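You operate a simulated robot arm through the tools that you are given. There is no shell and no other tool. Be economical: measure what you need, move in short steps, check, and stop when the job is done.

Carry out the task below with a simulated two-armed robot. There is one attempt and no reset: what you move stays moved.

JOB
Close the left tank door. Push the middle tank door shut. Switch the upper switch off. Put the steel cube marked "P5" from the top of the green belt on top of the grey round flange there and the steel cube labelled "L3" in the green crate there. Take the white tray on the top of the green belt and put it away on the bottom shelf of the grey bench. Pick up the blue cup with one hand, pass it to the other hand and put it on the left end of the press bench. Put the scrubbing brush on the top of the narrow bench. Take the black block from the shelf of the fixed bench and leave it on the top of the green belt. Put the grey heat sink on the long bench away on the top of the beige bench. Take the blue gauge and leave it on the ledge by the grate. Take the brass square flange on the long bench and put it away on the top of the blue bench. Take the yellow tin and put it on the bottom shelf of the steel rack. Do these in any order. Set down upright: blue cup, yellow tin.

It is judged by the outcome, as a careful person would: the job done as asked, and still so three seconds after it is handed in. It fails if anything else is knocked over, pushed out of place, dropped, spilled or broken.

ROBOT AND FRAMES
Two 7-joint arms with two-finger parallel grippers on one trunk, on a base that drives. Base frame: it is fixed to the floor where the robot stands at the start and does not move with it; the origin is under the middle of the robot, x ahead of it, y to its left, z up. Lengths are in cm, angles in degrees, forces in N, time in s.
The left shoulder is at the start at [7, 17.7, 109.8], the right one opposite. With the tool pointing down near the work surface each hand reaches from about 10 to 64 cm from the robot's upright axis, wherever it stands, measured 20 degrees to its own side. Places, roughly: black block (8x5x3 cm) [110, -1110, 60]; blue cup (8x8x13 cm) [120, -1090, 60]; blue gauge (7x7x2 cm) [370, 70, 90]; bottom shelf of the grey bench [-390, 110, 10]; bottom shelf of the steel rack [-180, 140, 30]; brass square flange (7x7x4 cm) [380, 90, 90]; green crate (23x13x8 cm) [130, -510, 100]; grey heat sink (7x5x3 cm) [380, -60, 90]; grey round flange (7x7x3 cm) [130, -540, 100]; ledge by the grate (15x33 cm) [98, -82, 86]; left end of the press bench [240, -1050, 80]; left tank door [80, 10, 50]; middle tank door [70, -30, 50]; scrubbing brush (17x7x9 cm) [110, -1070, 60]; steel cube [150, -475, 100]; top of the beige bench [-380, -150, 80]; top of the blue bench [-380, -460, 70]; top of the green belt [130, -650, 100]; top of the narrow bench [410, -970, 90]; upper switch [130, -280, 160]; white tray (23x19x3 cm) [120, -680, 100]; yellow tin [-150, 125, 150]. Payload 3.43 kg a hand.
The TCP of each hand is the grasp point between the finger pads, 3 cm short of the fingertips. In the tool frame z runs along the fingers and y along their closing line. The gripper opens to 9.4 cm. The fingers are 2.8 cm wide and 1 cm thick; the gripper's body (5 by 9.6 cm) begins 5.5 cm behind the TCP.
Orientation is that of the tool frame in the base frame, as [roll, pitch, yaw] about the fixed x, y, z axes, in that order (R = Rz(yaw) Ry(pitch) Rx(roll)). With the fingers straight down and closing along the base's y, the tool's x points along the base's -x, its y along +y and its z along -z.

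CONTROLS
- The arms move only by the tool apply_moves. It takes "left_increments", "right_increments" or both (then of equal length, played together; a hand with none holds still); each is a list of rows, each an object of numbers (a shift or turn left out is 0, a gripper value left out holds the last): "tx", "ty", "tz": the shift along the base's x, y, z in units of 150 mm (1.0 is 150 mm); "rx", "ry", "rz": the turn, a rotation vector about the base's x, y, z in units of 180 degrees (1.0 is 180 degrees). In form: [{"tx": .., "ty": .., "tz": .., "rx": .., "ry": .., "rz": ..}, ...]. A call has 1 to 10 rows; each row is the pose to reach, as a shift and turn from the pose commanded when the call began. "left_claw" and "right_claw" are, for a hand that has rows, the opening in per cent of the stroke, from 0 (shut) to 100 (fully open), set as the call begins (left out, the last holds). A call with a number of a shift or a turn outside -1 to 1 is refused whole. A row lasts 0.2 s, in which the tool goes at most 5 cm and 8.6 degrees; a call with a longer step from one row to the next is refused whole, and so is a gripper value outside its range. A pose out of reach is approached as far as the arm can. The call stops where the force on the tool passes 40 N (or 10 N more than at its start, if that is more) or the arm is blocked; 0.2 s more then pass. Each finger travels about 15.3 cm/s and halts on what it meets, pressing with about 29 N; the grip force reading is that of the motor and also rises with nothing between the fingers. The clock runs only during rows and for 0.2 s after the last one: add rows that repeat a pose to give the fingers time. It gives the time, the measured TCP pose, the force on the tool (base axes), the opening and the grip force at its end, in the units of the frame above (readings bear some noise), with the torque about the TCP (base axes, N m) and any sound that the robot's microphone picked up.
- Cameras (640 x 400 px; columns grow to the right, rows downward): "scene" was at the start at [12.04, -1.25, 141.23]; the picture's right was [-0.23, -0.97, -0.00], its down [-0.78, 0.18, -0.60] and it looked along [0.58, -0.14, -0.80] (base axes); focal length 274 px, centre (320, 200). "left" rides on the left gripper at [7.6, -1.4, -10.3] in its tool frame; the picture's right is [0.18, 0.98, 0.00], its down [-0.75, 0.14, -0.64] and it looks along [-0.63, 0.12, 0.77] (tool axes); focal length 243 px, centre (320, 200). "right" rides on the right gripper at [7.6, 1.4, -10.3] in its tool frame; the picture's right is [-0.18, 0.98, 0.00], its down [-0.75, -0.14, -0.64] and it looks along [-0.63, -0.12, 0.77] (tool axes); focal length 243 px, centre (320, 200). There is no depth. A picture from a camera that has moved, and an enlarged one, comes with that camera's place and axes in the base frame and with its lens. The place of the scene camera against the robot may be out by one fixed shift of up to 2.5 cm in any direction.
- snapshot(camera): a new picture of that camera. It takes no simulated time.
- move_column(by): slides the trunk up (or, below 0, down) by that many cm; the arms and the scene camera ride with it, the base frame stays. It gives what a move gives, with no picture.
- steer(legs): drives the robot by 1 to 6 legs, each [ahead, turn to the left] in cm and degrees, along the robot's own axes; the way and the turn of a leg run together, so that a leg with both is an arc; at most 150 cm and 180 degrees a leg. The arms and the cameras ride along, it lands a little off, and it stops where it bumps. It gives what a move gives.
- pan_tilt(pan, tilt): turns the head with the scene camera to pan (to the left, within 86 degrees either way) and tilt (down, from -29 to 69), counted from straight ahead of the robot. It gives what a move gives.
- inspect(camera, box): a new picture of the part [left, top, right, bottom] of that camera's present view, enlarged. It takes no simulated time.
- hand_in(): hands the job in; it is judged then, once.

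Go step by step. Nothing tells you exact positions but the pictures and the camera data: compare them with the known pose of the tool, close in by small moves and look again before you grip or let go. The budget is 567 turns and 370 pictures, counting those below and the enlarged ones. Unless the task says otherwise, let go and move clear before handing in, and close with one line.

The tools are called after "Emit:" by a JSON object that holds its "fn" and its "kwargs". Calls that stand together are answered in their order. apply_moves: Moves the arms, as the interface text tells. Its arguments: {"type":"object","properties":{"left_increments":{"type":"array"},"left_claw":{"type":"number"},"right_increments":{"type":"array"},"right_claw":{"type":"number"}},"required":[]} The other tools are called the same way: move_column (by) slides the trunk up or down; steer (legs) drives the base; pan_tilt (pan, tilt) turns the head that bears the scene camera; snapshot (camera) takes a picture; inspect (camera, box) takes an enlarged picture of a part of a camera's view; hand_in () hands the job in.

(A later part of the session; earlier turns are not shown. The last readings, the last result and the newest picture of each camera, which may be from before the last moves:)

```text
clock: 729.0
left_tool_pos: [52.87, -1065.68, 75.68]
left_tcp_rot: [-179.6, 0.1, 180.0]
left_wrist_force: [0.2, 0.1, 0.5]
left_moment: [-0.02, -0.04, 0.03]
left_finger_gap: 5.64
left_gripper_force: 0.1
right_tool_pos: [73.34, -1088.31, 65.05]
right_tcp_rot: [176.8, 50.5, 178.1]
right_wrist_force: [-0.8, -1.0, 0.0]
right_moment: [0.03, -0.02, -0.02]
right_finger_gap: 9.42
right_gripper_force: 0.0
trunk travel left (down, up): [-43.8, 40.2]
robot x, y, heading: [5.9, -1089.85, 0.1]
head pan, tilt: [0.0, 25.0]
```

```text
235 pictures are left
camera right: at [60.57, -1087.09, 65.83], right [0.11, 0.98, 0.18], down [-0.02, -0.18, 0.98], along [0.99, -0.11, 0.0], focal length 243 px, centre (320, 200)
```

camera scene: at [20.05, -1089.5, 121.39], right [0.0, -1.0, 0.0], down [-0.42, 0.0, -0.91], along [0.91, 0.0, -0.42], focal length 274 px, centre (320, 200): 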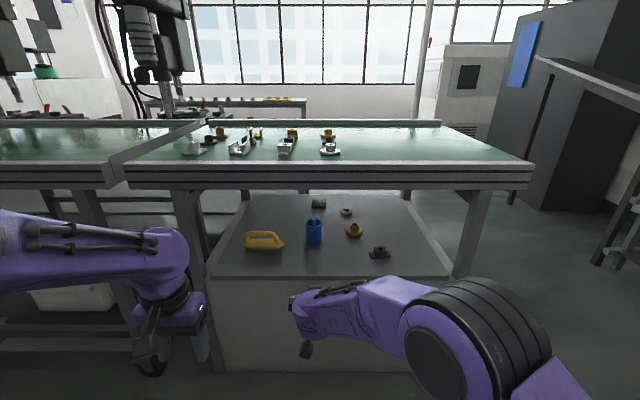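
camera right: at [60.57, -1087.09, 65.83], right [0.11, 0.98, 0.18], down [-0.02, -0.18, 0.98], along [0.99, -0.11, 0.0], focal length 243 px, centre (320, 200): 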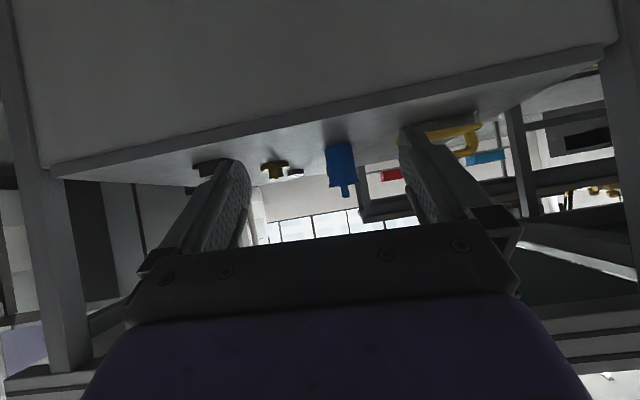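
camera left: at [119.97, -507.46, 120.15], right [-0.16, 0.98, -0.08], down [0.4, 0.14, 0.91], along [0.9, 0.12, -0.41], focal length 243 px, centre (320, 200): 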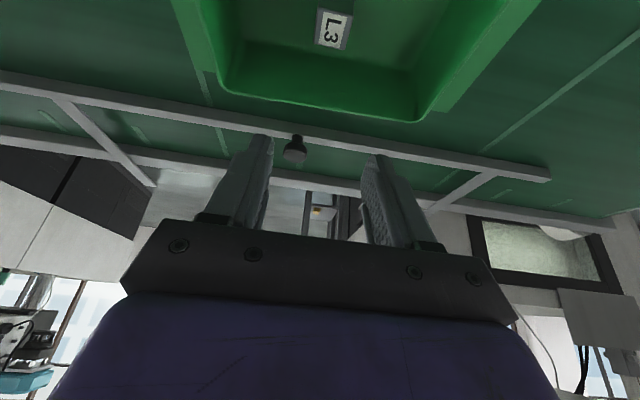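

Emit:
{"fn": "apply_moves", "kwargs": {"right_increments": [{"ty": 0.05, "tz": -0.2}, {"ty": 0.08, "tz": -0.36}, {"ty": 0.08, "tz": -0.36}], "left_increments": [{"tx": -0.2}, {"tx": -0.4}, {"tx": -0.5}]}}

Emit:
{"fn": "steer", "kwargs": {"legs": [[33, 0]]}}

Emit:
{"fn": "snapshot", "kwargs": {"camera": "right"}}

Emit:
{"fn": "snapshot", "kwargs": {"camera": "scene"}}

```text
clock: 729.8
left_tool_pos: [45.39, -1065.88, 75.7]
left_tcp_rot: [-179.8, 0.3, -180.0]
left_wrist_force: [0.0, -1.0, 0.5]
left_moment: [0.02, 0.02, 0.0]
left_finger_gap: 5.64
left_gripper_force: 0.1
right_tool_pos: [73.16, -1087.2, 59.6]
right_tcp_rot: [176.9, 50.4, 178.0]
right_wrist_force: [0.7, -0.2, 0.6]
right_moment: [0.01, 0.01, 0.01]
right_finger_gap: 9.39
right_gripper_force: 0.1
trunk travel left (down, up): [-43.8, 40.2]
robot x, y, heading: [6.28, -1090.42, 0.2]
head pan, tilt: [0.0, 25.0]
```

```text
clock: 732.0
left_tool_pos: [78.62, -1065.93, 75.61]
left_tcp_rot: [-179.7, 0.1, 179.6]
left_wrist_force: [0.2, 0.0, 0.2]
left_moment: [-0.01, 0.01, -0.02]
left_finger_gap: 5.66
left_gripper_force: 0.1
right_tool_pos: [106.45, -1087.52, 59.49]
right_tcp_rot: [176.9, 50.4, 177.8]
right_wrist_force: [-0.3, 0.0, -0.1]
right_moment: [0.03, 0.0, -0.01]
right_finger_gap: 9.41
right_gripper_force: 0.2
trunk travel left (down, up): [-43.8, 40.2]
robot x, y, heading: [39.04, -1090.11, -0.2]
head pan, tilt: [0.0, 25.0]
```

```text
234 pictures are left
camera right: at [93.61, -1086.2, 60.22], right [0.11, 0.98, 0.18], down [-0.01, -0.18, 0.98], along [0.99, -0.12, -0.01], focal length 243 px, centre (320, 200)
```

right: 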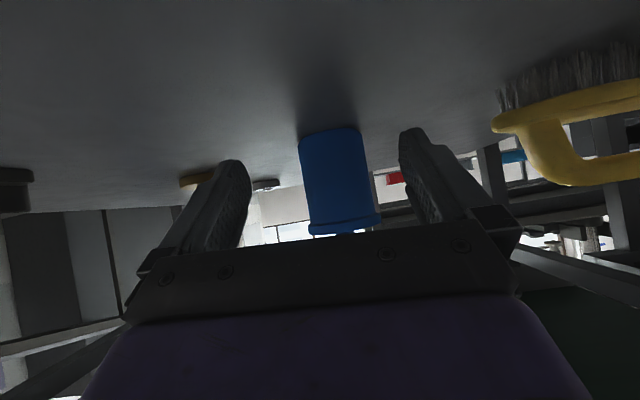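

```text
233 pictures are left
camera scene: at [53.15, -1089.54, 121.38], right [0.0, -1.0, 0.0], down [-0.42, 0.0, -0.91], along [0.91, 0.0, -0.42], focal length 274 px, centre (320, 200)
```

scene: 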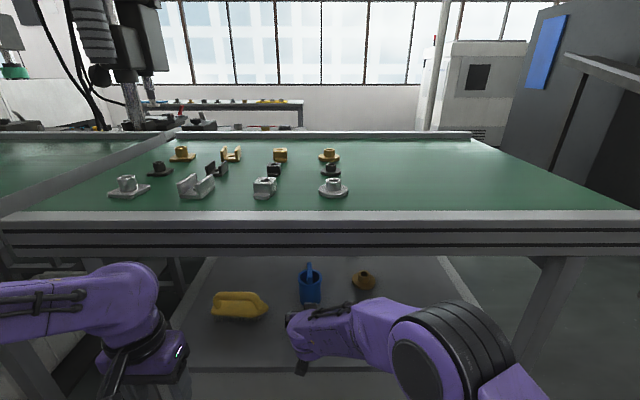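

Emit:
{"fn": "apply_moves", "kwargs": {"right_increments": [{"tx": 0.15, "ty": 0.02}, {"tx": 0.3, "ty": 0.03}, {"tx": 0.45, "ty": 0.03}, {"tx": 0.55, "ty": 0.03}]}}

Emit:
{"fn": "snapshot", "kwargs": {"camera": "right"}}

```text
clock: 733.0
left_tool_pos: [78.58, -1065.96, 75.68]
left_tcp_rot: [-179.7, 0.1, 179.8]
left_wrist_force: [-0.6, 0.1, -0.9]
left_moment: [-0.01, 0.0, -0.02]
left_finger_gap: 5.65
left_gripper_force: 0.1
right_tool_pos: [114.68, -1087.21, 59.57]
right_tcp_rot: [176.9, 50.4, 177.7]
right_wrist_force: [-0.4, -0.4, 0.4]
right_moment: [0.01, 0.01, 0.01]
right_finger_gap: 9.41
right_gripper_force: 0.1
trunk travel left (down, up): [-43.8, 40.2]
robot x, y, heading: [39.1, -1089.57, 0.0]
head pan, tilt: [0.0, 25.0]
```

```text
232 pictures are left
camera right: at [101.84, -1085.79, 60.25], right [0.12, 0.98, 0.18], down [-0.01, -0.18, 0.98], along [0.99, -0.12, -0.01], focal length 243 px, centre (320, 200)
```

right: 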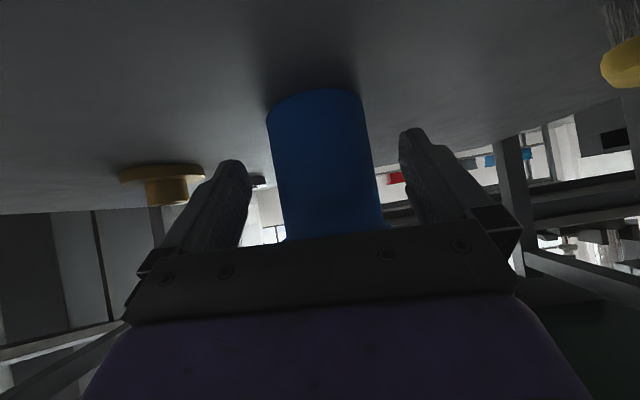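

Emit:
{"fn": "apply_moves", "kwargs": {"right_increments": [{"tx": 0.04}, {"tx": 0.08}, {"tx": 0.08}]}}

Emit:
{"fn": "apply_moves", "kwargs": {"right_increments": [{"tz": 0}, {"tz": 0}, {"tz": 0}, {"tz": 0}], "right_claw": 0}}

Emit:
{"fn": "snapshot", "kwargs": {"camera": "right"}}

```text
clock: 733.8
left_tool_pos: [78.59, -1066.02, 75.64]
left_tcp_rot: [-179.7, 0.2, 179.7]
left_wrist_force: [0.1, 0.0, -0.1]
left_moment: [-0.01, 0.02, 0.02]
left_finger_gap: 5.65
left_gripper_force: 0.0
right_tool_pos: [115.21, -1087.13, 59.38]
right_tcp_rot: [176.9, 50.3, 177.8]
right_wrist_force: [0.6, 0.7, 0.6]
right_moment: [-0.01, -0.01, 0.01]
right_finger_gap: 9.41
right_gripper_force: 0.1
right hand out of reach, approached as far as the arm can: row 2, 3
trunk travel left (down, up): [-43.8, 40.2]
robot x, y, heading: [39.15, -1089.74, -0.2]
head pan, tilt: [0.0, 25.0]
```

```text
clock: 734.8
left_tool_pos: [78.6, -1065.88, 75.6]
left_tcp_rot: [-179.7, 0.2, 179.7]
left_wrist_force: [0.1, 0.8, -0.4]
left_moment: [-0.01, 0.01, -0.06]
left_finger_gap: 5.64
left_gripper_force: 0.0
right_tool_pos: [115.32, -1087.29, 59.32]
right_tcp_rot: [176.8, 50.4, 177.8]
right_wrist_force: [-1.1, 0.7, 1.2]
right_moment: [0.02, 0.0, -0.01]
right_finger_gap: 6.47
right_gripper_force: 29.1
trunk travel left (down, up): [-43.8, 40.2]
robot x, y, heading: [39.13, -1089.3, -0.1]
head pan, tilt: [0.0, 25.0]
```

```text
231 pictures are left
camera right: at [102.48, -1085.84, 60.09], right [0.11, 0.98, 0.18], down [-0.02, -0.18, 0.98], along [0.99, -0.11, -0.01], focal length 243 px, centre (320, 200)
```

right: 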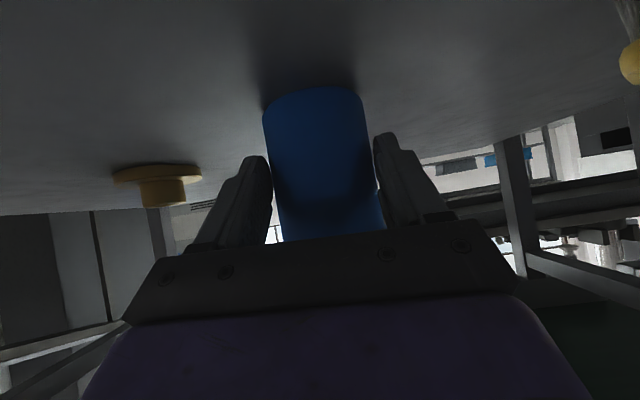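

The cup is gripped low. I lift it a little and back straight out.

Emit:
{"fn": "apply_moves", "kwargs": {"right_increments": [{"tz": 0.1}, {"tz": 0.2}, {"tz": 0.3}]}}

Emit:
{"fn": "steer", "kwargs": {"legs": [[-45, 0]]}}

Emit:
{"fn": "snapshot", "kwargs": {"camera": "scene"}}

```text
clock: 735.6
left_tool_pos: [78.56, -1065.98, 75.72]
left_tcp_rot: [-179.7, 0.2, 179.8]
left_wrist_force: [0.2, -0.3, -0.4]
left_moment: [0.0, 0.0, 0.0]
left_finger_gap: 5.65
left_gripper_force: 0.1
right_tool_pos: [115.35, -1087.18, 63.94]
right_tcp_rot: [176.9, 50.4, 177.8]
right_wrist_force: [-0.6, -0.1, -0.8]
right_moment: [-0.01, 0.04, -0.01]
right_finger_gap: 6.44
right_gripper_force: 29.0
trunk travel left (down, up): [-43.8, 40.2]
robot x, y, heading: [39.29, -1090.04, -0.2]
head pan, tilt: [0.0, 25.0]
```

```text
clock: 738.3
left_tool_pos: [33.67, -1065.79, 75.7]
left_tcp_rot: [-179.7, 0.2, 179.8]
left_wrist_force: [0.2, -0.2, -0.2]
left_moment: [0.02, -0.06, 0.03]
left_finger_gap: 5.64
left_gripper_force: 0.1
right_tool_pos: [70.35, -1087.11, 63.92]
right_tcp_rot: [176.8, 50.5, 177.7]
right_wrist_force: [0.1, 0.2, -0.8]
right_moment: [0.03, 0.05, -0.02]
right_finger_gap: 6.42
right_gripper_force: 28.7
trunk travel left (down, up): [-43.8, 40.2]
robot x, y, heading: [-5.64, -1090.0, -0.1]
head pan, tilt: [0.0, 25.0]
```

```text
230 pictures are left
camera scene: at [8.14, -1089.46, 121.4], right [0.0, -1.0, 0.0], down [-0.42, 0.0, -0.91], along [0.91, 0.0, -0.42], focal length 274 px, centre (320, 200)
```

scene: 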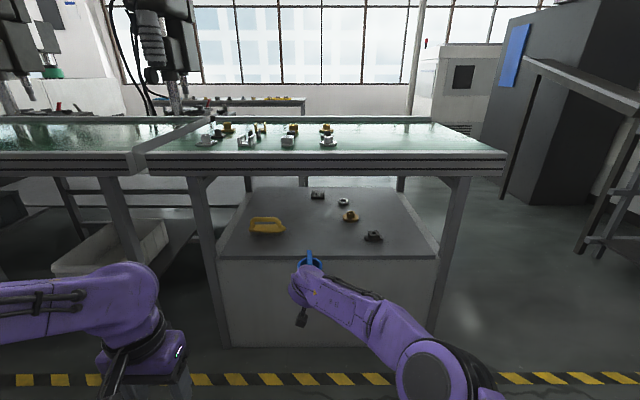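

The cup is out. I bring it nearer in front of the robot for the hand-over to the left hand.

Emit:
{"fn": "apply_moves", "kwargs": {"right_increments": [{"tx": -0.2, "tz": 0.1}, {"tx": -0.4, "tz": 0.2}, {"tx": -0.6, "tz": 0.35}, {"tx": -0.8, "tz": 0.5}, {"tx": -1.0, "tz": 0.6}], "left_increments": [{"tz": 0.2}, {"tz": 0.4}, {"tz": 0.6}, {"tz": 0.8}, {"tz": 1.0}], "left_claw": 100}}

Emit:
{"fn": "pan_tilt", "kwargs": {"pan": 0, "tilt": 50}}

Emit:
{"fn": "snapshot", "kwargs": {"camera": "scene"}}

```text
clock: 739.5
left_tool_pos: [33.61, -1065.86, 90.73]
left_tcp_rot: [-179.7, 0.2, 179.8]
left_wrist_force: [-0.2, 0.4, 0.0]
left_moment: [0.0, -0.03, -0.05]
left_finger_gap: 9.4
left_gripper_force: 0.1
right_tool_pos: [55.27, -1087.01, 72.91]
right_tcp_rot: [176.8, 50.4, 177.8]
right_wrist_force: [0.3, -0.4, 0.3]
right_moment: [-0.02, 0.05, 0.02]
right_finger_gap: 6.43
right_gripper_force: 29.2
trunk travel left (down, up): [-43.8, 40.2]
robot x, y, heading: [-5.84, -1089.92, -0.1]
head pan, tilt: [0.0, 25.0]
```

```text
clock: 740.4
left_tool_pos: [33.57, -1065.86, 90.64]
left_tcp_rot: [-179.7, 0.1, 179.8]
left_wrist_force: [0.2, -0.5, -1.1]
left_moment: [-0.02, 0.0, -0.04]
left_finger_gap: 9.42
left_gripper_force: 0.0
right_tool_pos: [55.45, -1086.92, 72.94]
right_tcp_rot: [176.9, 50.5, 177.8]
right_wrist_force: [0.7, 0.4, -1.5]
right_moment: [0.0, 0.04, 0.02]
right_finger_gap: 6.42
right_gripper_force: 29.0
trunk travel left (down, up): [-43.8, 40.2]
robot x, y, heading: [-5.73, -1090.25, -0.2]
head pan, tilt: [0.0, 50.0]
```

```text
229 pictures are left
camera scene: at [6.68, -1089.46, 117.65], right [0.0, -1.0, 0.0], down [-0.77, 0.0, -0.64], along [0.64, 0.0, -0.77], focal length 274 px, centre (320, 200)
```

scene: 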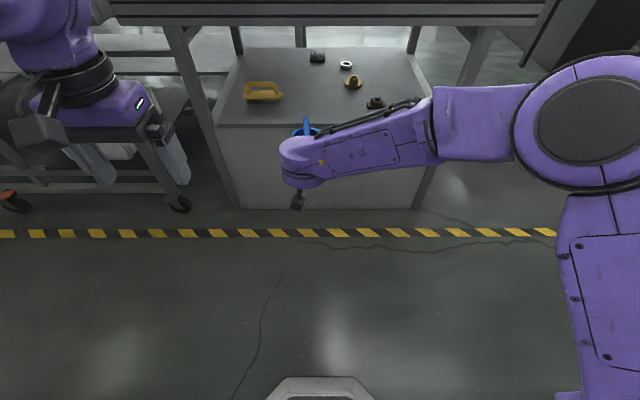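

Emit:
{"fn": "apply_moves", "kwargs": {"left_increments": [{"tz": 0.3}, {"tz": 0.4, "tx": 0.2, "ty": -0.1}, {"tz": 0.4, "tx": 0.4, "ty": -0.3}, {"tz": 0.4, "tx": 0.6, "ty": -0.5}, {"tz": 0.4, "tx": 0.8, "ty": -0.7}, {"tz": 0.4, "tx": 1.0, "ty": -0.9}]}}

Emit:
{"fn": "snapshot", "kwargs": {"camera": "left"}}

Emit:
{"fn": "snapshot", "kwargs": {"camera": "scene"}}

```text
clock: 741.8
left_tool_pos: [48.78, -1079.43, 96.5]
left_tcp_rot: [-179.8, 0.0, 179.6]
left_wrist_force: [0.2, 0.4, 0.7]
left_moment: [-0.01, 0.02, 0.01]
left_finger_gap: 9.4
left_gripper_force: 0.0
right_tool_pos: [55.52, -1087.09, 72.73]
right_tcp_rot: [176.9, 50.2, 177.7]
right_wrist_force: [-0.1, -0.1, -0.8]
right_moment: [0.0, 0.06, 0.0]
right_finger_gap: 6.44
right_gripper_force: 29.2
trunk travel left (down, up): [-43.8, 40.2]
robot x, y, heading: [-5.81, -1090.01, 0.1]
head pan, tilt: [0.0, 50.0]
```

```text
228 pictures are left
camera left: at [41.07, -1080.82, 106.71], right [-0.18, 0.98, 0.0], down [0.75, 0.14, 0.64], along [0.63, 0.11, -0.77], focal length 243 px, centre (320, 200)
```

left: 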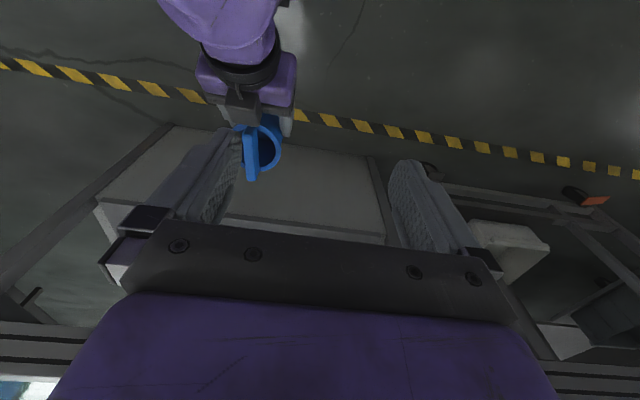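

```text
227 pictures are left
camera scene: at [6.82, -1089.58, 117.62], right [0.0, -1.0, 0.0], down [-0.77, 0.0, -0.64], along [0.64, 0.0, -0.77], focal length 274 px, centre (320, 200)
```

scene: 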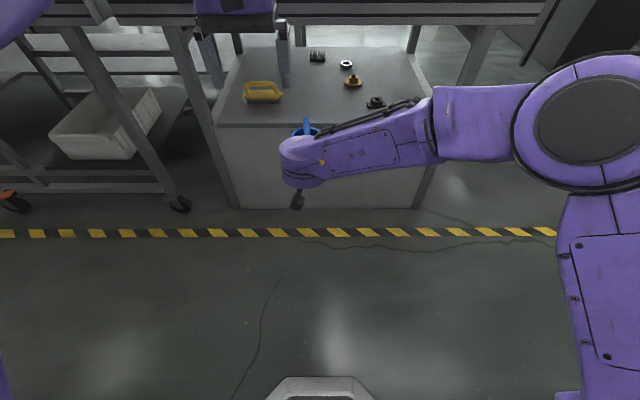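

Emit:
{"fn": "inspect", "kwargs": {"camera": "left", "box": [190, 80, 350, 180]}}

```text
4.00 times, centred on (270, 130) of left
camera zoom: at [41.07, -1080.82, 106.71], right [-0.18, 0.98, 0.0], down [0.75, 0.14, 0.64], along [0.63, 0.11, -0.77], focal length 970 px, centre (520, 480)
```

zoom: 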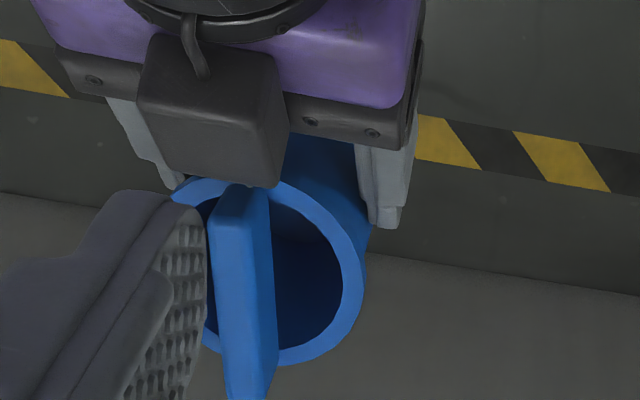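

The pail-like cup has a bail over its mouth, lying between where the left fingers will come down. I align the left hand above it.

Emit:
{"fn": "apply_moves", "kwargs": {"left_increments": [{"tx": 0.25, "ty": -0.2}, {"tx": 0.5, "ty": -0.4}, {"tx": 0.58, "ty": -0.48}, {"tx": 0.58, "ty": -0.48, "tz": -0.3}, {"tx": 0.58, "ty": -0.48, "tz": -0.5}]}}

Emit:
{"fn": "snapshot", "kwargs": {"camera": "left"}}

```text
clock: 743.0
left_tool_pos: [56.44, -1085.05, 89.42]
left_tcp_rot: [-179.8, 0.2, 179.8]
left_wrist_force: [0.5, 0.0, 0.5]
left_moment: [0.02, 0.0, -0.03]
left_finger_gap: 9.4
left_gripper_force: 0.0
left hand out of reach, approached as far as the arm can: row 2, 3, 4, 5
right_tool_pos: [55.46, -1086.87, 72.7]
right_tcp_rot: [177.0, 50.4, 177.8]
right_wrist_force: [0.0, -0.5, -2.2]
right_moment: [0.02, 0.02, 0.0]
right_finger_gap: 6.4
right_gripper_force: 29.4
trunk travel left (down, up): [-43.8, 40.2]
robot x, y, heading: [-5.79, -1089.82, -0.2]
head pan, tilt: [0.0, 50.0]
```

```text
225 pictures are left
camera left: at [48.63, -1086.31, 99.66], right [-0.18, 0.98, 0.0], down [0.75, 0.14, 0.64], along [0.63, 0.11, -0.77], focal length 243 px, centre (320, 200)
```

left: 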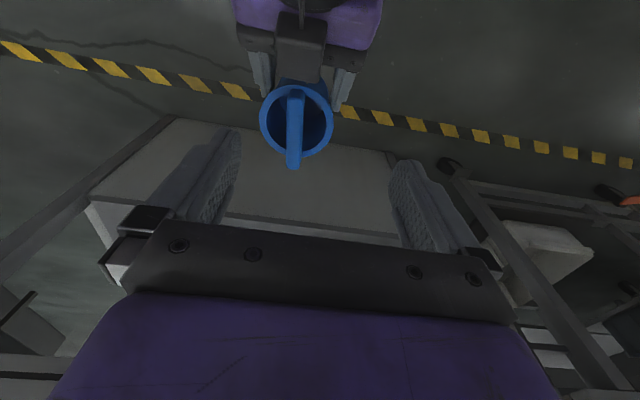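

Emit:
{"fn": "apply_moves", "kwargs": {"left_increments": [{"tz": -0.15, "ty": -0.06, "tx": 0.03}, {"tz": -0.3, "ty": -0.12, "tx": 0.06}, {"tz": -0.42, "ty": -0.13, "tx": 0.09}, {"tz": -0.42, "ty": -0.13, "tx": 0.09}]}}

Emit:
{"fn": "snapshot", "kwargs": {"camera": "left"}}

Emit:
{"fn": "snapshot", "kwargs": {"camera": "right"}}

```text
clock: 744.0
left_tool_pos: [57.61, -1087.05, 83.33]
left_tcp_rot: [-179.6, 0.2, 179.8]
left_wrist_force: [1.2, 0.6, -0.1]
left_moment: [0.01, 0.03, 0.01]
left_finger_gap: 9.41
left_gripper_force: 0.0
right_tool_pos: [55.24, -1086.88, 72.89]
right_tcp_rot: [177.0, 50.4, 177.8]
right_wrist_force: [-0.9, -0.3, -0.8]
right_moment: [0.01, 0.03, 0.0]
right_finger_gap: 6.42
right_gripper_force: 29.0
trunk travel left (down, up): [-43.8, 40.2]
robot x, y, heading: [-5.87, -1090.24, -0.2]
head pan, tilt: [0.0, 50.0]
```

```text
224 pictures are left
camera left: at [49.83, -1088.32, 93.48], right [-0.18, 0.98, -0.01], down [0.75, 0.14, 0.64], along [0.63, 0.11, -0.77], focal length 243 px, centre (320, 200)
```

left: 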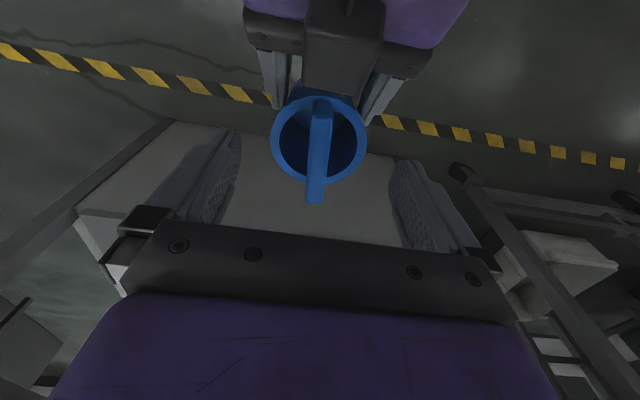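

```text
223 pictures are left
camera right: at [42.54, -1085.62, 73.6], right [0.11, 0.98, 0.18], down [-0.01, -0.18, 0.98], along [0.99, -0.11, -0.01], focal length 243 px, centre (320, 200)
```

right: 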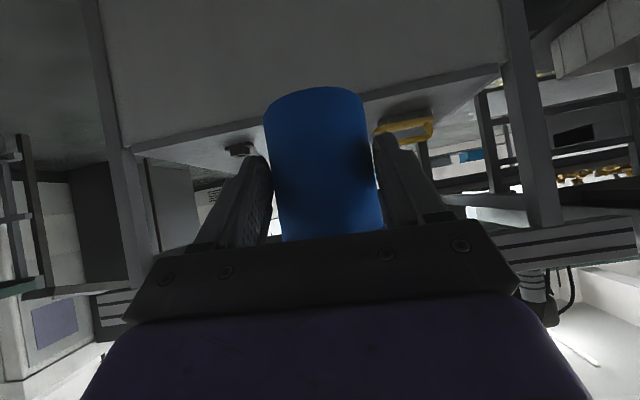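

Emit:
{"fn": "apply_moves", "kwargs": {"left_increments": [{"tz": -0.1}, {"tz": -0.2}, {"tz": -0.3}, {"tz": -0.35}]}}

Emit:
{"fn": "snapshot", "kwargs": {"camera": "left"}}

```text
clock: 745.0
left_tool_pos: [58.56, -1087.26, 78.25]
left_tcp_rot: [-179.7, 0.1, 179.8]
left_wrist_force: [0.0, -0.3, -0.1]
left_moment: [0.0, 0.02, -0.02]
left_finger_gap: 9.41
left_gripper_force: 0.0
left hand out of reach, approached as far as the arm can: row 1, 2, 3, 4
right_tool_pos: [55.38, -1086.88, 72.91]
right_tcp_rot: [176.9, 50.4, 177.8]
right_wrist_force: [-0.4, -0.2, -1.3]
right_moment: [0.0, 0.03, -0.01]
right_finger_gap: 6.41
right_gripper_force: 29.1
trunk travel left (down, up): [-43.8, 40.2]
robot x, y, heading: [-5.63, -1089.71, 0.1]
head pan, tilt: [0.0, 50.0]
```

```text
222 pictures are left
camera left: at [50.92, -1088.67, 88.39], right [-0.18, 0.98, 0.0], down [0.75, 0.14, 0.64], along [0.63, 0.11, -0.77], focal length 243 px, centre (320, 200)
```

left: 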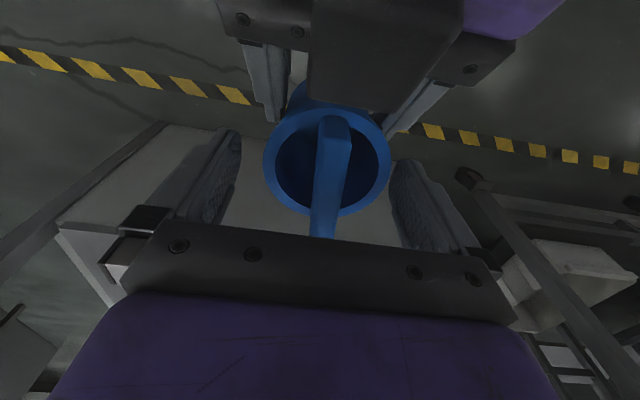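

Emit:
{"fn": "apply_moves", "kwargs": {"left_increments": [{"ty": 0.03}, {"ty": 0.03}]}}

Emit:
{"fn": "apply_moves", "kwargs": {"left_increments": [{"tz": 0}, {"tz": 0}, {"tz": 0}, {"tz": 0}], "left_claw": 0}}

Emit:
{"fn": "snapshot", "kwargs": {"camera": "left"}}

```text
clock: 745.6
left_tool_pos: [58.69, -1086.87, 78.21]
left_tcp_rot: [-179.8, 0.0, 179.8]
left_wrist_force: [-0.6, 1.2, -0.1]
left_moment: [-0.02, 0.02, 0.0]
left_finger_gap: 9.42
left_gripper_force: 0.0
right_tool_pos: [55.38, -1087.05, 72.94]
right_tcp_rot: [176.9, 50.5, 177.7]
right_wrist_force: [0.3, 0.0, -1.3]
right_moment: [-0.03, 0.01, 0.01]
right_finger_gap: 6.43
right_gripper_force: 29.0
trunk travel left (down, up): [-43.8, 40.2]
robot x, y, heading: [-5.49, -1090.09, 0.3]
head pan, tilt: [0.0, 50.0]
```

```text
clock: 746.6
left_tool_pos: [58.68, -1086.96, 78.21]
left_tcp_rot: [-179.8, 0.0, 179.8]
left_wrist_force: [0.9, -1.5, 0.1]
left_moment: [0.03, -0.09, 0.19]
left_finger_gap: 7.32
left_gripper_force: 29.0
right_tool_pos: [55.4, -1086.96, 72.8]
right_tcp_rot: [176.9, 50.4, 177.8]
right_wrist_force: [-1.8, 1.8, 0.0]
right_moment: [-0.08, -0.01, -0.13]
right_finger_gap: 6.39
right_gripper_force: 28.9
trunk travel left (down, up): [-43.8, 40.2]
robot x, y, heading: [-5.66, -1089.65, -0.2]
head pan, tilt: [0.0, 50.0]
```

```text
221 pictures are left
camera left: at [51.04, -1088.28, 88.46], right [-0.18, 0.98, 0.0], down [0.75, 0.14, 0.64], along [0.63, 0.11, -0.77], focal length 243 px, centre (320, 200)
```

left: 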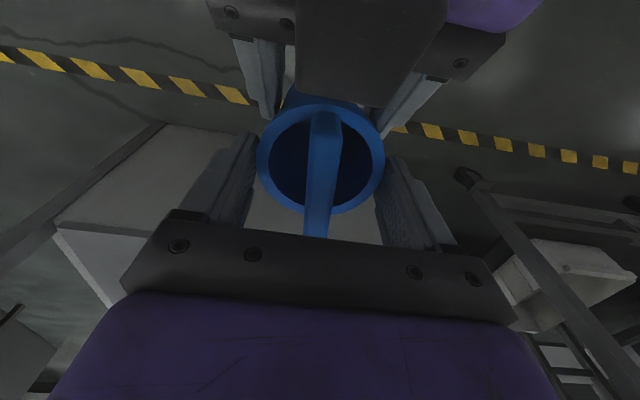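

Both hands hold it. The right hand opens and withdraws straight back.

Emit:
{"fn": "apply_moves", "kwargs": {"right_increments": [{"tz": 0}, {"tz": 0}, {"tz": 0}], "right_claw": 100}}

Emit:
{"fn": "apply_moves", "kwargs": {"right_increments": [{"tx": -0.15, "tz": -0.03}, {"tx": -0.3, "tz": -0.08}, {"tx": -0.5, "tz": -0.2}, {"tx": -0.5, "tz": -0.4, "ty": -0.2}, {"tx": -0.5, "tz": -0.5, "ty": -0.5}]}}

Emit:
{"fn": "snapshot", "kwargs": {"camera": "left"}}

Emit:
{"fn": "snapshot", "kwargs": {"camera": "scene"}}

```text
clock: 747.4
left_tool_pos: [58.7, -1086.91, 78.28]
left_tcp_rot: [-179.7, 0.2, 179.8]
left_wrist_force: [0.3, 0.1, 0.3]
left_moment: [-0.02, 0.0, -0.02]
left_finger_gap: 7.31
left_gripper_force: 29.3
right_tool_pos: [55.42, -1086.88, 72.8]
right_tcp_rot: [176.9, 50.4, 177.9]
right_wrist_force: [-0.4, 0.6, 0.4]
right_moment: [-0.01, -0.01, 0.0]
right_finger_gap: 9.41
right_gripper_force: 0.1
trunk travel left (down, up): [-43.8, 40.2]
robot x, y, heading: [-5.95, -1089.9, -0.0]
head pan, tilt: [0.0, 50.0]
```

```text
clock: 748.6
left_tool_pos: [58.72, -1086.98, 78.28]
left_tcp_rot: [-179.7, 0.0, 179.8]
left_wrist_force: [0.1, 0.2, 0.2]
left_moment: [0.0, -0.02, 0.05]
left_finger_gap: 7.29
left_gripper_force: 28.9
right_tool_pos: [47.9, -1094.57, 65.44]
right_tcp_rot: [176.8, 50.3, 177.8]
right_wrist_force: [0.2, 0.0, 0.1]
right_moment: [0.0, 0.0, 0.0]
right_finger_gap: 9.39
right_gripper_force: 0.0
trunk travel left (down, up): [-43.8, 40.2]
robot x, y, heading: [-5.77, -1089.66, -0.0]
head pan, tilt: [0.0, 50.0]
```

```text
220 pictures are left
camera left: at [51.02, -1088.35, 88.48], right [-0.18, 0.98, 0.0], down [0.75, 0.14, 0.64], along [0.63, 0.11, -0.77], focal length 243 px, centre (320, 200)
```

left: 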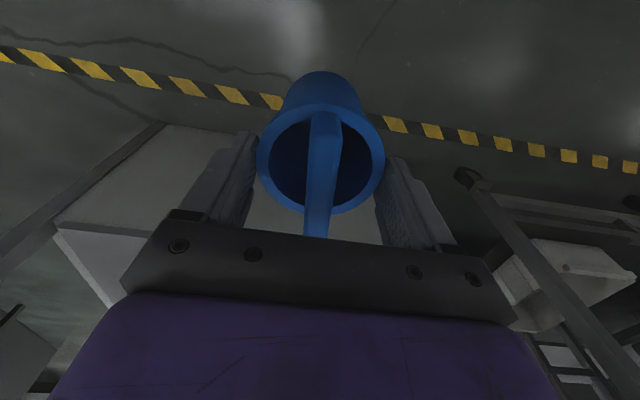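

```text
219 pictures are left
camera scene: at [6.66, -1089.56, 117.65], right [0.0, -1.0, 0.0], down [-0.77, 0.0, -0.64], along [0.64, 0.0, -0.77], focal length 274 px, centre (320, 200)
```

scene: 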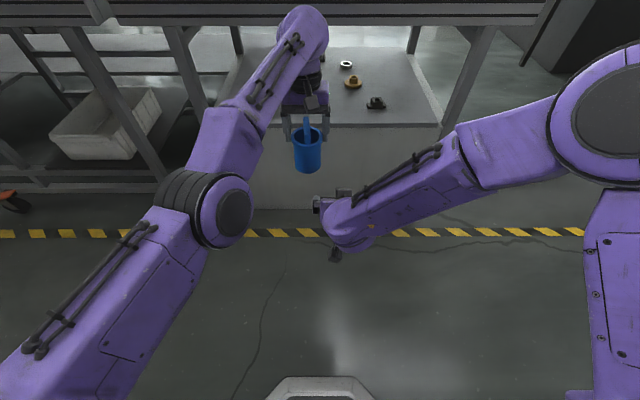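

The hand-over is done: the left hand holds the cup by its rim. I move the cup aside, shift the robot left, and roll the right hand 90° for the brush handle.

Emit:
{"fn": "apply_moves", "kwargs": {"left_increments": [{"tz": 0.25}, {"tz": 0.45, "ty": 0.15, "tx": -0.1}, {"tz": 0.6, "ty": 0.4, "tx": -0.2}, {"tz": 0.75, "ty": 0.65, "tx": -0.35}, {"tz": 0.85, "ty": 0.9, "tx": -0.5}]}}

Emit:
{"fn": "apply_moves", "kwargs": {"right_increments": [{"rx": 0.0345, "rz": -0.0285, "tx": 0.1, "ty": -0.1}, {"rx": 0.069, "rz": -0.057, "tx": 0.2, "ty": -0.2}, {"rx": 0.1035, "rz": -0.0855, "tx": 0.3, "ty": -0.3}, {"rx": 0.138, "rz": -0.114, "tx": 0.4, "ty": -0.4}, {"rx": 0.1725, "rz": -0.1425, "tx": 0.5, "ty": -0.5}, {"rx": 0.207, "rz": -0.171, "tx": 0.6, "ty": -0.5}, {"rx": 0.2415, "rz": -0.1995, "tx": 0.7, "ty": -0.5}, {"rx": 0.276, "rz": -0.228, "tx": 0.8, "ty": -0.5}, {"rx": 0.3105, "rz": -0.2565, "tx": 0.8, "ty": -0.5}, {"rx": 0.345, "rz": -0.285, "tx": 0.8, "ty": -0.5}]}}

Emit:
{"fn": "snapshot", "kwargs": {"camera": "scene"}}

```text
clock: 749.8
left_tool_pos: [50.92, -1073.31, 90.99]
left_tcp_rot: [-179.7, 0.2, 179.6]
left_wrist_force: [-0.3, 0.5, -1.9]
left_moment: [-0.01, -0.03, -0.02]
left_finger_gap: 7.31
left_gripper_force: 29.6
left hand out of reach, approached as far as the arm can: row 1
right_tool_pos: [47.74, -1094.39, 65.5]
right_tcp_rot: [177.0, 50.5, 177.9]
right_wrist_force: [-0.3, 0.3, 0.4]
right_moment: [-0.04, 0.01, -0.02]
right_finger_gap: 9.4
right_gripper_force: 0.0
trunk travel left (down, up): [-43.8, 40.2]
robot x, y, heading: [-5.92, -1090.05, -0.3]
head pan, tilt: [0.0, 50.0]
```

```text
clock: 752.0
left_tool_pos: [51.13, -1073.37, 91.0]
left_tcp_rot: [-179.7, 0.2, 179.7]
left_wrist_force: [-0.2, -0.8, -1.7]
left_moment: [0.03, 0.03, -0.01]
left_finger_gap: 7.31
left_gripper_force: 28.9
right_tool_pos: [59.89, -1102.01, 65.31]
right_tcp_rot: [128.3, 6.1, 94.9]
right_wrist_force: [0.9, -0.2, 0.1]
right_moment: [0.0, 0.01, 0.0]
right_finger_gap: 9.41
right_gripper_force: 0.1
trunk travel left (down, up): [-43.8, 40.2]
robot x, y, heading: [-5.81, -1090.29, -0.1]
head pan, tilt: [0.0, 50.0]
```

```text
218 pictures are left
camera scene: at [6.7, -1089.49, 117.64], right [0.0, -1.0, 0.0], down [-0.77, 0.0, -0.64], along [0.64, 0.0, -0.77], focal length 274 px, centre (320, 200)
```

scene: 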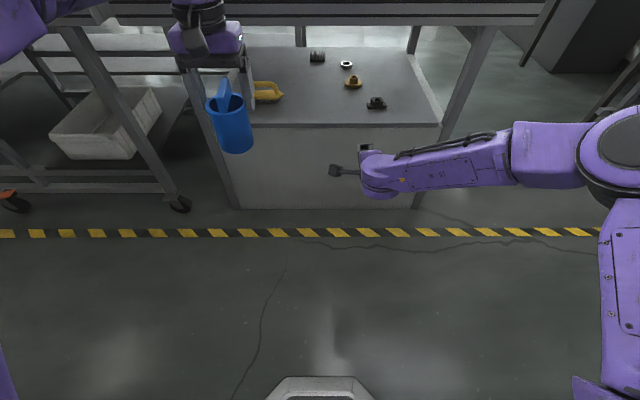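

The roll worked. I finish the last degrees and shift the robot 36 cm to the left.

Emit:
{"fn": "apply_moves", "kwargs": {"right_increments": [{"rx": 0.02, "rz": -0.016}, {"rx": 0.037, "rz": -0.031}]}}

Emit:
{"fn": "steer", "kwargs": {"legs": [[-10, 0], [0, 90], [36, 0], [0, -90]]}}

Emit:
{"fn": "pan_tilt", "kwargs": {"pan": -10, "tilt": 30}}

Emit:
{"fn": "snapshot", "kwargs": {"camera": "scene"}}

Emit:
{"fn": "snapshot", "kwargs": {"camera": "right"}}

```text
clock: 752.6
left_tool_pos: [51.15, -1073.33, 90.99]
left_tcp_rot: [-179.7, 0.0, 179.8]
left_wrist_force: [-0.4, 0.7, -0.2]
left_moment: [0.0, -0.01, -0.03]
left_finger_gap: 7.31
left_gripper_force: 29.4
right_tool_pos: [59.94, -1101.95, 65.27]
right_tcp_rot: [128.1, -0.5, 89.4]
right_wrist_force: [-0.4, -0.6, -0.6]
right_moment: [0.02, 0.01, 0.0]
right_finger_gap: 9.39
right_gripper_force: 0.1
trunk travel left (down, up): [-43.8, 40.2]
robot x, y, heading: [-5.99, -1089.98, 0.1]
head pan, tilt: [0.0, 50.0]
```

```text
clock: 763.2
left_tool_pos: [41.38, -1037.77, 91.0]
left_tcp_rot: [-179.8, 0.2, 179.8]
left_wrist_force: [-0.7, -0.4, -1.8]
left_moment: [0.02, -0.01, 0.01]
left_finger_gap: 7.28
left_gripper_force: 29.0
right_tool_pos: [50.22, -1066.3, 65.36]
right_tcp_rot: [128.2, -0.4, 89.6]
right_wrist_force: [-0.6, -1.1, 0.4]
right_moment: [-0.02, 0.01, 0.01]
right_finger_gap: 9.39
right_gripper_force: 0.1
trunk travel left (down, up): [-43.8, 40.2]
robot x, y, heading: [-15.68, -1054.26, 0.1]
head pan, tilt: [0.0, 50.0]
```

```text
clock: 764.1
left_tool_pos: [41.34, -1037.68, 90.94]
left_tcp_rot: [-179.7, 0.1, 179.7]
left_wrist_force: [0.3, -0.2, -1.2]
left_moment: [-0.01, 0.0, 0.01]
left_finger_gap: 7.29
left_gripper_force: 29.0
right_tool_pos: [50.31, -1066.29, 65.5]
right_tcp_rot: [128.1, -0.4, 89.5]
right_wrist_force: [-0.3, -0.5, 0.6]
right_moment: [0.02, 0.03, 0.0]
right_finger_gap: 9.39
right_gripper_force: 0.1
trunk travel left (down, up): [-43.8, 40.2]
robot x, y, heading: [-15.6, -1054.27, 0.0]
head pan, tilt: [-10.0, 30.0]
```

```text
217 pictures are left
camera scene: at [-1.81, -1055.36, 120.58], right [-0.17, -0.98, 0.0], down [-0.49, 0.09, -0.87], along [0.85, -0.15, -0.5], focal length 274 px, centre (320, 200)
```

scene: 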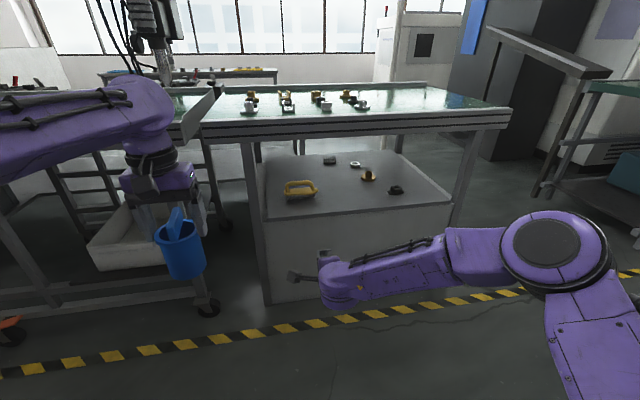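

```text
216 pictures are left
camera right: at [43.03, -1058.67, 72.9], right [0.61, -0.19, 0.77], down [-0.6, -0.75, 0.28], along [0.53, -0.63, -0.57], focal length 243 px, centre (320, 200)
```

right: 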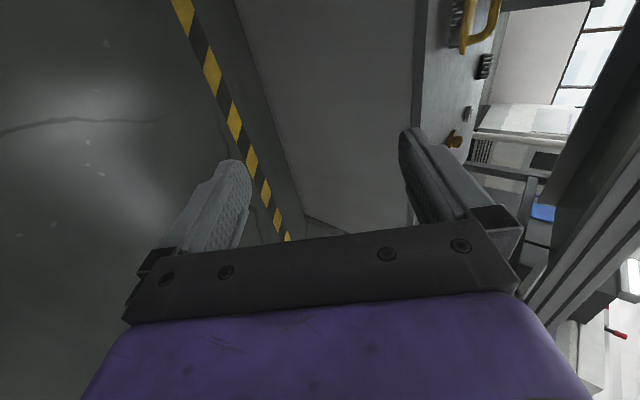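

I flatten the right hand to about 75° (fingers nearly horizontal, one above and one below the handle bar) and part-close it.

Emit:
{"fn": "apply_moves", "kwargs": {"right_increments": [{"ry": -0.043}, {"ry": -0.086, "tz": -0.1}, {"ry": -0.128, "tz": -0.17}, {"ry": -0.128, "tz": -0.17}], "right_claw": 36}}

Emit:
{"fn": "steer", "kwargs": {"legs": [[40, 0]]}}

Emit:
{"fn": "snapshot", "kwargs": {"camera": "right"}}

Emit:
{"fn": "snapshot", "kwargs": {"camera": "scene"}}

```text
clock: 765.1
left_tool_pos: [41.38, -1037.71, 91.06]
left_tcp_rot: [-179.8, 0.1, 179.8]
left_wrist_force: [0.1, 0.2, -0.9]
left_moment: [0.02, -0.01, 0.02]
left_finger_gap: 7.29
left_gripper_force: 29.2
right_tool_pos: [50.19, -1066.34, 62.79]
right_tcp_rot: [105.0, -0.6, 89.8]
right_wrist_force: [0.2, 0.1, 0.0]
right_moment: [0.04, 0.01, -0.04]
right_finger_gap: 3.39
right_gripper_force: 0.1
trunk travel left (down, up): [-43.8, 40.2]
robot x, y, heading: [-15.75, -1054.6, 0.0]
head pan, tilt: [-10.0, 30.0]
```

```text
clock: 767.6
left_tool_pos: [81.46, -1038.16, 90.98]
left_tcp_rot: [-179.7, 0.1, 179.6]
left_wrist_force: [0.5, -0.1, -1.0]
left_moment: [0.01, 0.02, 0.02]
left_finger_gap: 7.3
left_gripper_force: 29.2
right_tool_pos: [90.28, -1066.69, 62.75]
right_tcp_rot: [105.1, -0.6, 89.5]
right_wrist_force: [0.4, 0.4, 0.2]
right_moment: [-0.03, -0.01, -0.02]
right_finger_gap: 3.39
right_gripper_force: 0.0
trunk travel left (down, up): [-43.8, 40.2]
robot x, y, heading: [24.27, -1054.2, -0.2]
head pan, tilt: [-10.0, 30.0]
```

```text
215 pictures are left
camera right: at [80.66, -1059.04, 66.88], right [0.25, -0.2, 0.95], down [-0.66, -0.75, 0.02], along [0.7, -0.63, -0.32], focal length 243 px, centre (320, 200)
```

right: 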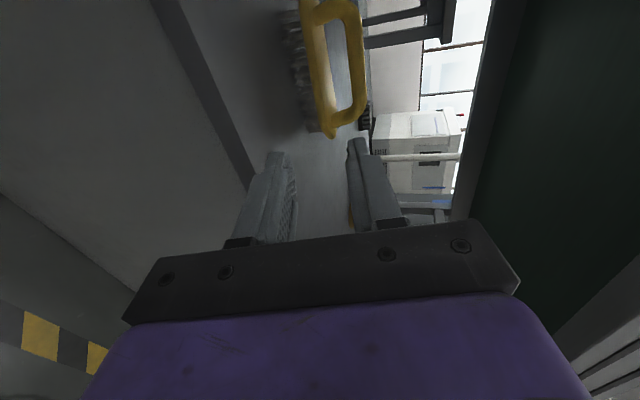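

```text
214 pictures are left
camera scene: at [38.23, -1055.55, 120.58], right [-0.18, -0.98, 0.0], down [-0.49, 0.09, -0.87], along [0.85, -0.15, -0.5], focal length 274 px, centre (320, 200)
```

scene: 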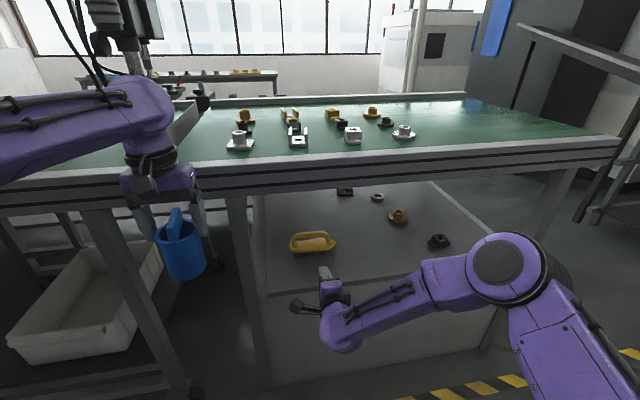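

Emit:
{"fn": "apply_moves", "kwargs": {"right_increments": [{"tx": 0.2, "tz": -0.02}, {"tx": 0.4, "tz": -0.05}, {"tx": 0.6, "tz": -0.08}, {"tx": 0.8, "tz": -0.1}]}}

Emit:
{"fn": "snapshot", "kwargs": {"camera": "right"}}

```text
clock: 768.6
left_tool_pos: [81.53, -1038.15, 90.96]
left_tcp_rot: [-179.7, 0.0, 179.4]
left_wrist_force: [1.0, -0.2, -0.7]
left_moment: [-0.02, -0.01, 0.01]
left_finger_gap: 7.33
left_gripper_force: 28.7
right_tool_pos: [102.18, -1066.84, 61.27]
right_tcp_rot: [105.2, -0.6, 89.5]
right_wrist_force: [0.4, -0.3, 0.1]
right_moment: [0.04, 0.01, 0.02]
right_finger_gap: 3.41
right_gripper_force: 0.0
trunk travel left (down, up): [-43.8, 40.2]
robot x, y, heading: [24.16, -1054.64, -0.3]
head pan, tilt: [-10.0, 30.0]
```

```text
213 pictures are left
camera right: at [92.71, -1059.08, 65.44], right [0.25, -0.2, 0.95], down [-0.66, -0.75, 0.02], along [0.7, -0.63, -0.32], focal length 243 px, centre (320, 200)
```

right: 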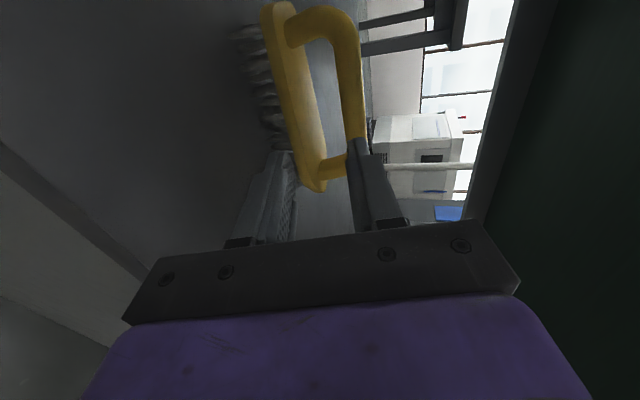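

The handle bar sits at about z≈61.2, x≈114. I raise 0.5 cm and slide forward so the fingers straddle the bar.

Emit:
{"fn": "apply_moves", "kwargs": {"right_increments": [{"tx": 0.1, "tz": 0.035}, {"tx": 0.2, "tz": 0.035}, {"tx": 0.3, "tz": 0.035}, {"tx": 0.4, "tz": 0.035}]}}

Emit:
{"fn": "snapshot", "kwargs": {"camera": "right"}}

```text
clock: 769.6
left_tool_pos: [81.52, -1038.07, 90.95]
left_tcp_rot: [-179.7, 0.0, 179.6]
left_wrist_force: [0.2, 0.4, -0.2]
left_moment: [-0.01, -0.01, 0.02]
left_finger_gap: 7.3
left_gripper_force: 28.9
right_tool_pos: [108.1, -1066.74, 61.82]
right_tcp_rot: [105.1, -0.7, 89.5]
right_wrist_force: [0.0, -0.6, -0.5]
right_moment: [0.0, -0.01, -0.02]
right_finger_gap: 3.38
right_gripper_force: 0.1
trunk travel left (down, up): [-43.8, 40.2]
robot x, y, heading: [24.51, -1054.02, -0.2]
head pan, tilt: [-10.0, 30.0]
```

```text
212 pictures are left
camera right: at [98.55, -1059.08, 65.96], right [0.25, -0.2, 0.95], down [-0.66, -0.75, 0.02], along [0.7, -0.63, -0.32], focal length 243 px, centre (320, 200)
```

right: 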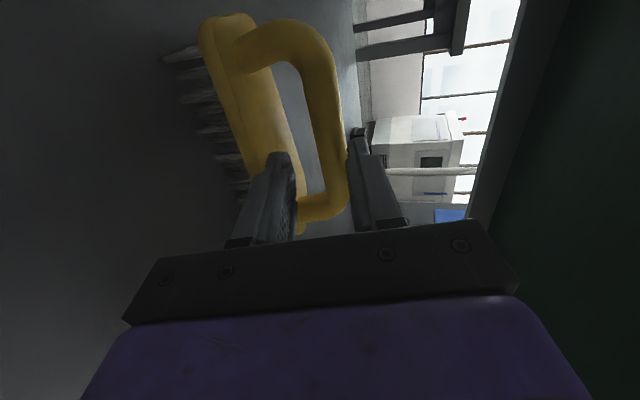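

Emit:
{"fn": "apply_moves", "kwargs": {"right_increments": [{"tx": 0.06, "tz": 0.01}, {"tx": 0.12, "tz": 0.01}, {"tx": 0.18, "tz": 0.01}]}}

Emit:
{"fn": "snapshot", "kwargs": {"camera": "right"}}

```text
clock: 770.4
left_tool_pos: [81.42, -1038.19, 90.99]
left_tcp_rot: [-179.7, 0.1, 179.6]
left_wrist_force: [-0.6, -0.4, -0.8]
left_moment: [0.0, -0.01, 0.05]
left_finger_gap: 7.29
left_gripper_force: 29.1
right_tool_pos: [108.09, -1066.8, 61.77]
right_tcp_rot: [105.0, -0.6, 89.6]
right_wrist_force: [-0.2, 0.8, 0.4]
right_moment: [0.0, -0.02, -0.04]
right_finger_gap: 3.38
right_gripper_force: 0.0
right hand out of reach, approached as far as the arm can: row 1, 2, 3
trunk travel left (down, up): [-43.8, 40.2]
robot x, y, heading: [24.44, -1054.63, 0.1]
head pan, tilt: [-10.0, 30.0]
```

```text
211 pictures are left
camera right: at [98.55, -1059.12, 65.98], right [0.25, -0.2, 0.95], down [-0.66, -0.75, 0.02], along [0.7, -0.63, -0.32], focal length 243 px, centre (320, 200)
```

right: 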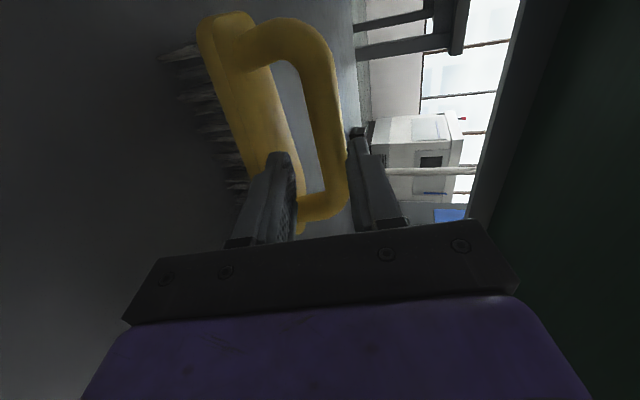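

Emit:
{"fn": "apply_moves", "kwargs": {"left_increments": [{"tx": -0.2}, {"tx": -0.4}, {"tx": -0.6}]}}

Emit:
{"fn": "steer", "kwargs": {"legs": [[3.5, 0]]}}

Emit:
{"fn": "snapshot", "kwargs": {"camera": "right"}}

```text
clock: 771.2
left_tool_pos: [72.44, -1038.07, 90.87]
left_tcp_rot: [-179.7, 0.3, 179.4]
left_wrist_force: [-1.3, 0.1, -0.7]
left_moment: [0.0, 0.0, 0.01]
left_finger_gap: 7.29
left_gripper_force: 28.9
right_tool_pos: [108.07, -1066.89, 62.06]
right_tcp_rot: [105.0, -0.5, 89.4]
right_wrist_force: [0.0, -0.6, -1.4]
right_moment: [0.03, 0.01, 0.0]
right_finger_gap: 3.36
right_gripper_force: 0.1
trunk travel left (down, up): [-43.8, 40.2]
robot x, y, heading: [24.47, -1054.22, -0.4]
head pan, tilt: [-10.0, 30.0]
```

```text
clock: 772.0
left_tool_pos: [76.16, -1038.04, 90.8]
left_tcp_rot: [-179.6, 0.0, 179.4]
left_wrist_force: [-0.2, 1.0, -1.6]
left_moment: [0.0, 0.02, -0.02]
left_finger_gap: 7.29
left_gripper_force: 29.0
right_tool_pos: [111.63, -1066.68, 61.71]
right_tcp_rot: [105.2, -0.5, 89.5]
right_wrist_force: [0.8, 0.6, 0.7]
right_moment: [-0.02, 0.0, 0.02]
right_finger_gap: 3.36
right_gripper_force: 0.0
trunk travel left (down, up): [-43.8, 40.2]
robot x, y, heading: [27.79, -1054.46, -0.5]
head pan, tilt: [-10.0, 30.0]
```

```text
210 pictures are left
camera right: at [102.12, -1059.15, 65.87], right [0.26, -0.2, 0.95], down [-0.66, -0.75, 0.02], along [0.7, -0.63, -0.32], focal length 243 px, centre (320, 200)
```

right: 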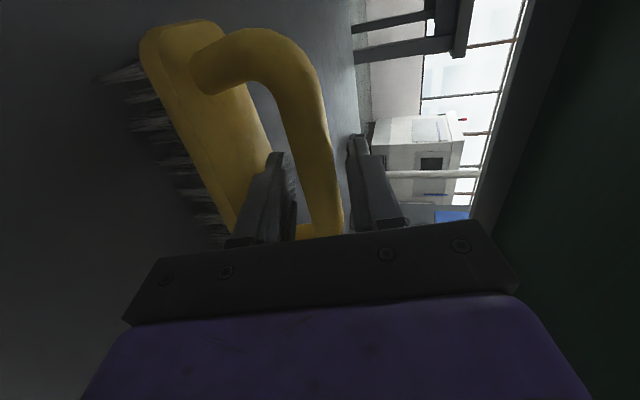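

Emit:
{"fn": "steer", "kwargs": {"legs": [[2.5, 0]]}}

Emit:
{"fn": "snapshot", "kwargs": {"camera": "right"}}

```text
clock: 772.8
left_tool_pos: [78.52, -1037.99, 90.79]
left_tcp_rot: [-179.7, 0.0, 179.4]
left_wrist_force: [0.0, -0.4, -1.2]
left_moment: [0.01, 0.06, 0.0]
left_finger_gap: 7.32
left_gripper_force: 29.0
right_tool_pos: [114.11, -1066.8, 61.74]
right_tcp_rot: [105.1, -0.6, 89.5]
right_wrist_force: [0.1, 0.3, 0.2]
right_moment: [-0.02, -0.02, 0.01]
right_finger_gap: 3.37
right_gripper_force: 0.3
trunk travel left (down, up): [-43.8, 40.2]
robot x, y, heading: [30.56, -1054.39, -0.3]
head pan, tilt: [-10.0, 30.0]
```

```text
209 pictures are left
camera right: at [104.61, -1059.14, 65.89], right [0.26, -0.2, 0.95], down [-0.66, -0.75, 0.02], along [0.7, -0.63, -0.32], focal length 243 px, centre (320, 200)
```

right: 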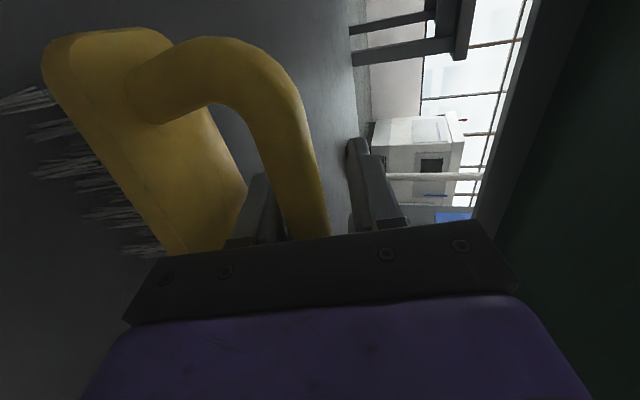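

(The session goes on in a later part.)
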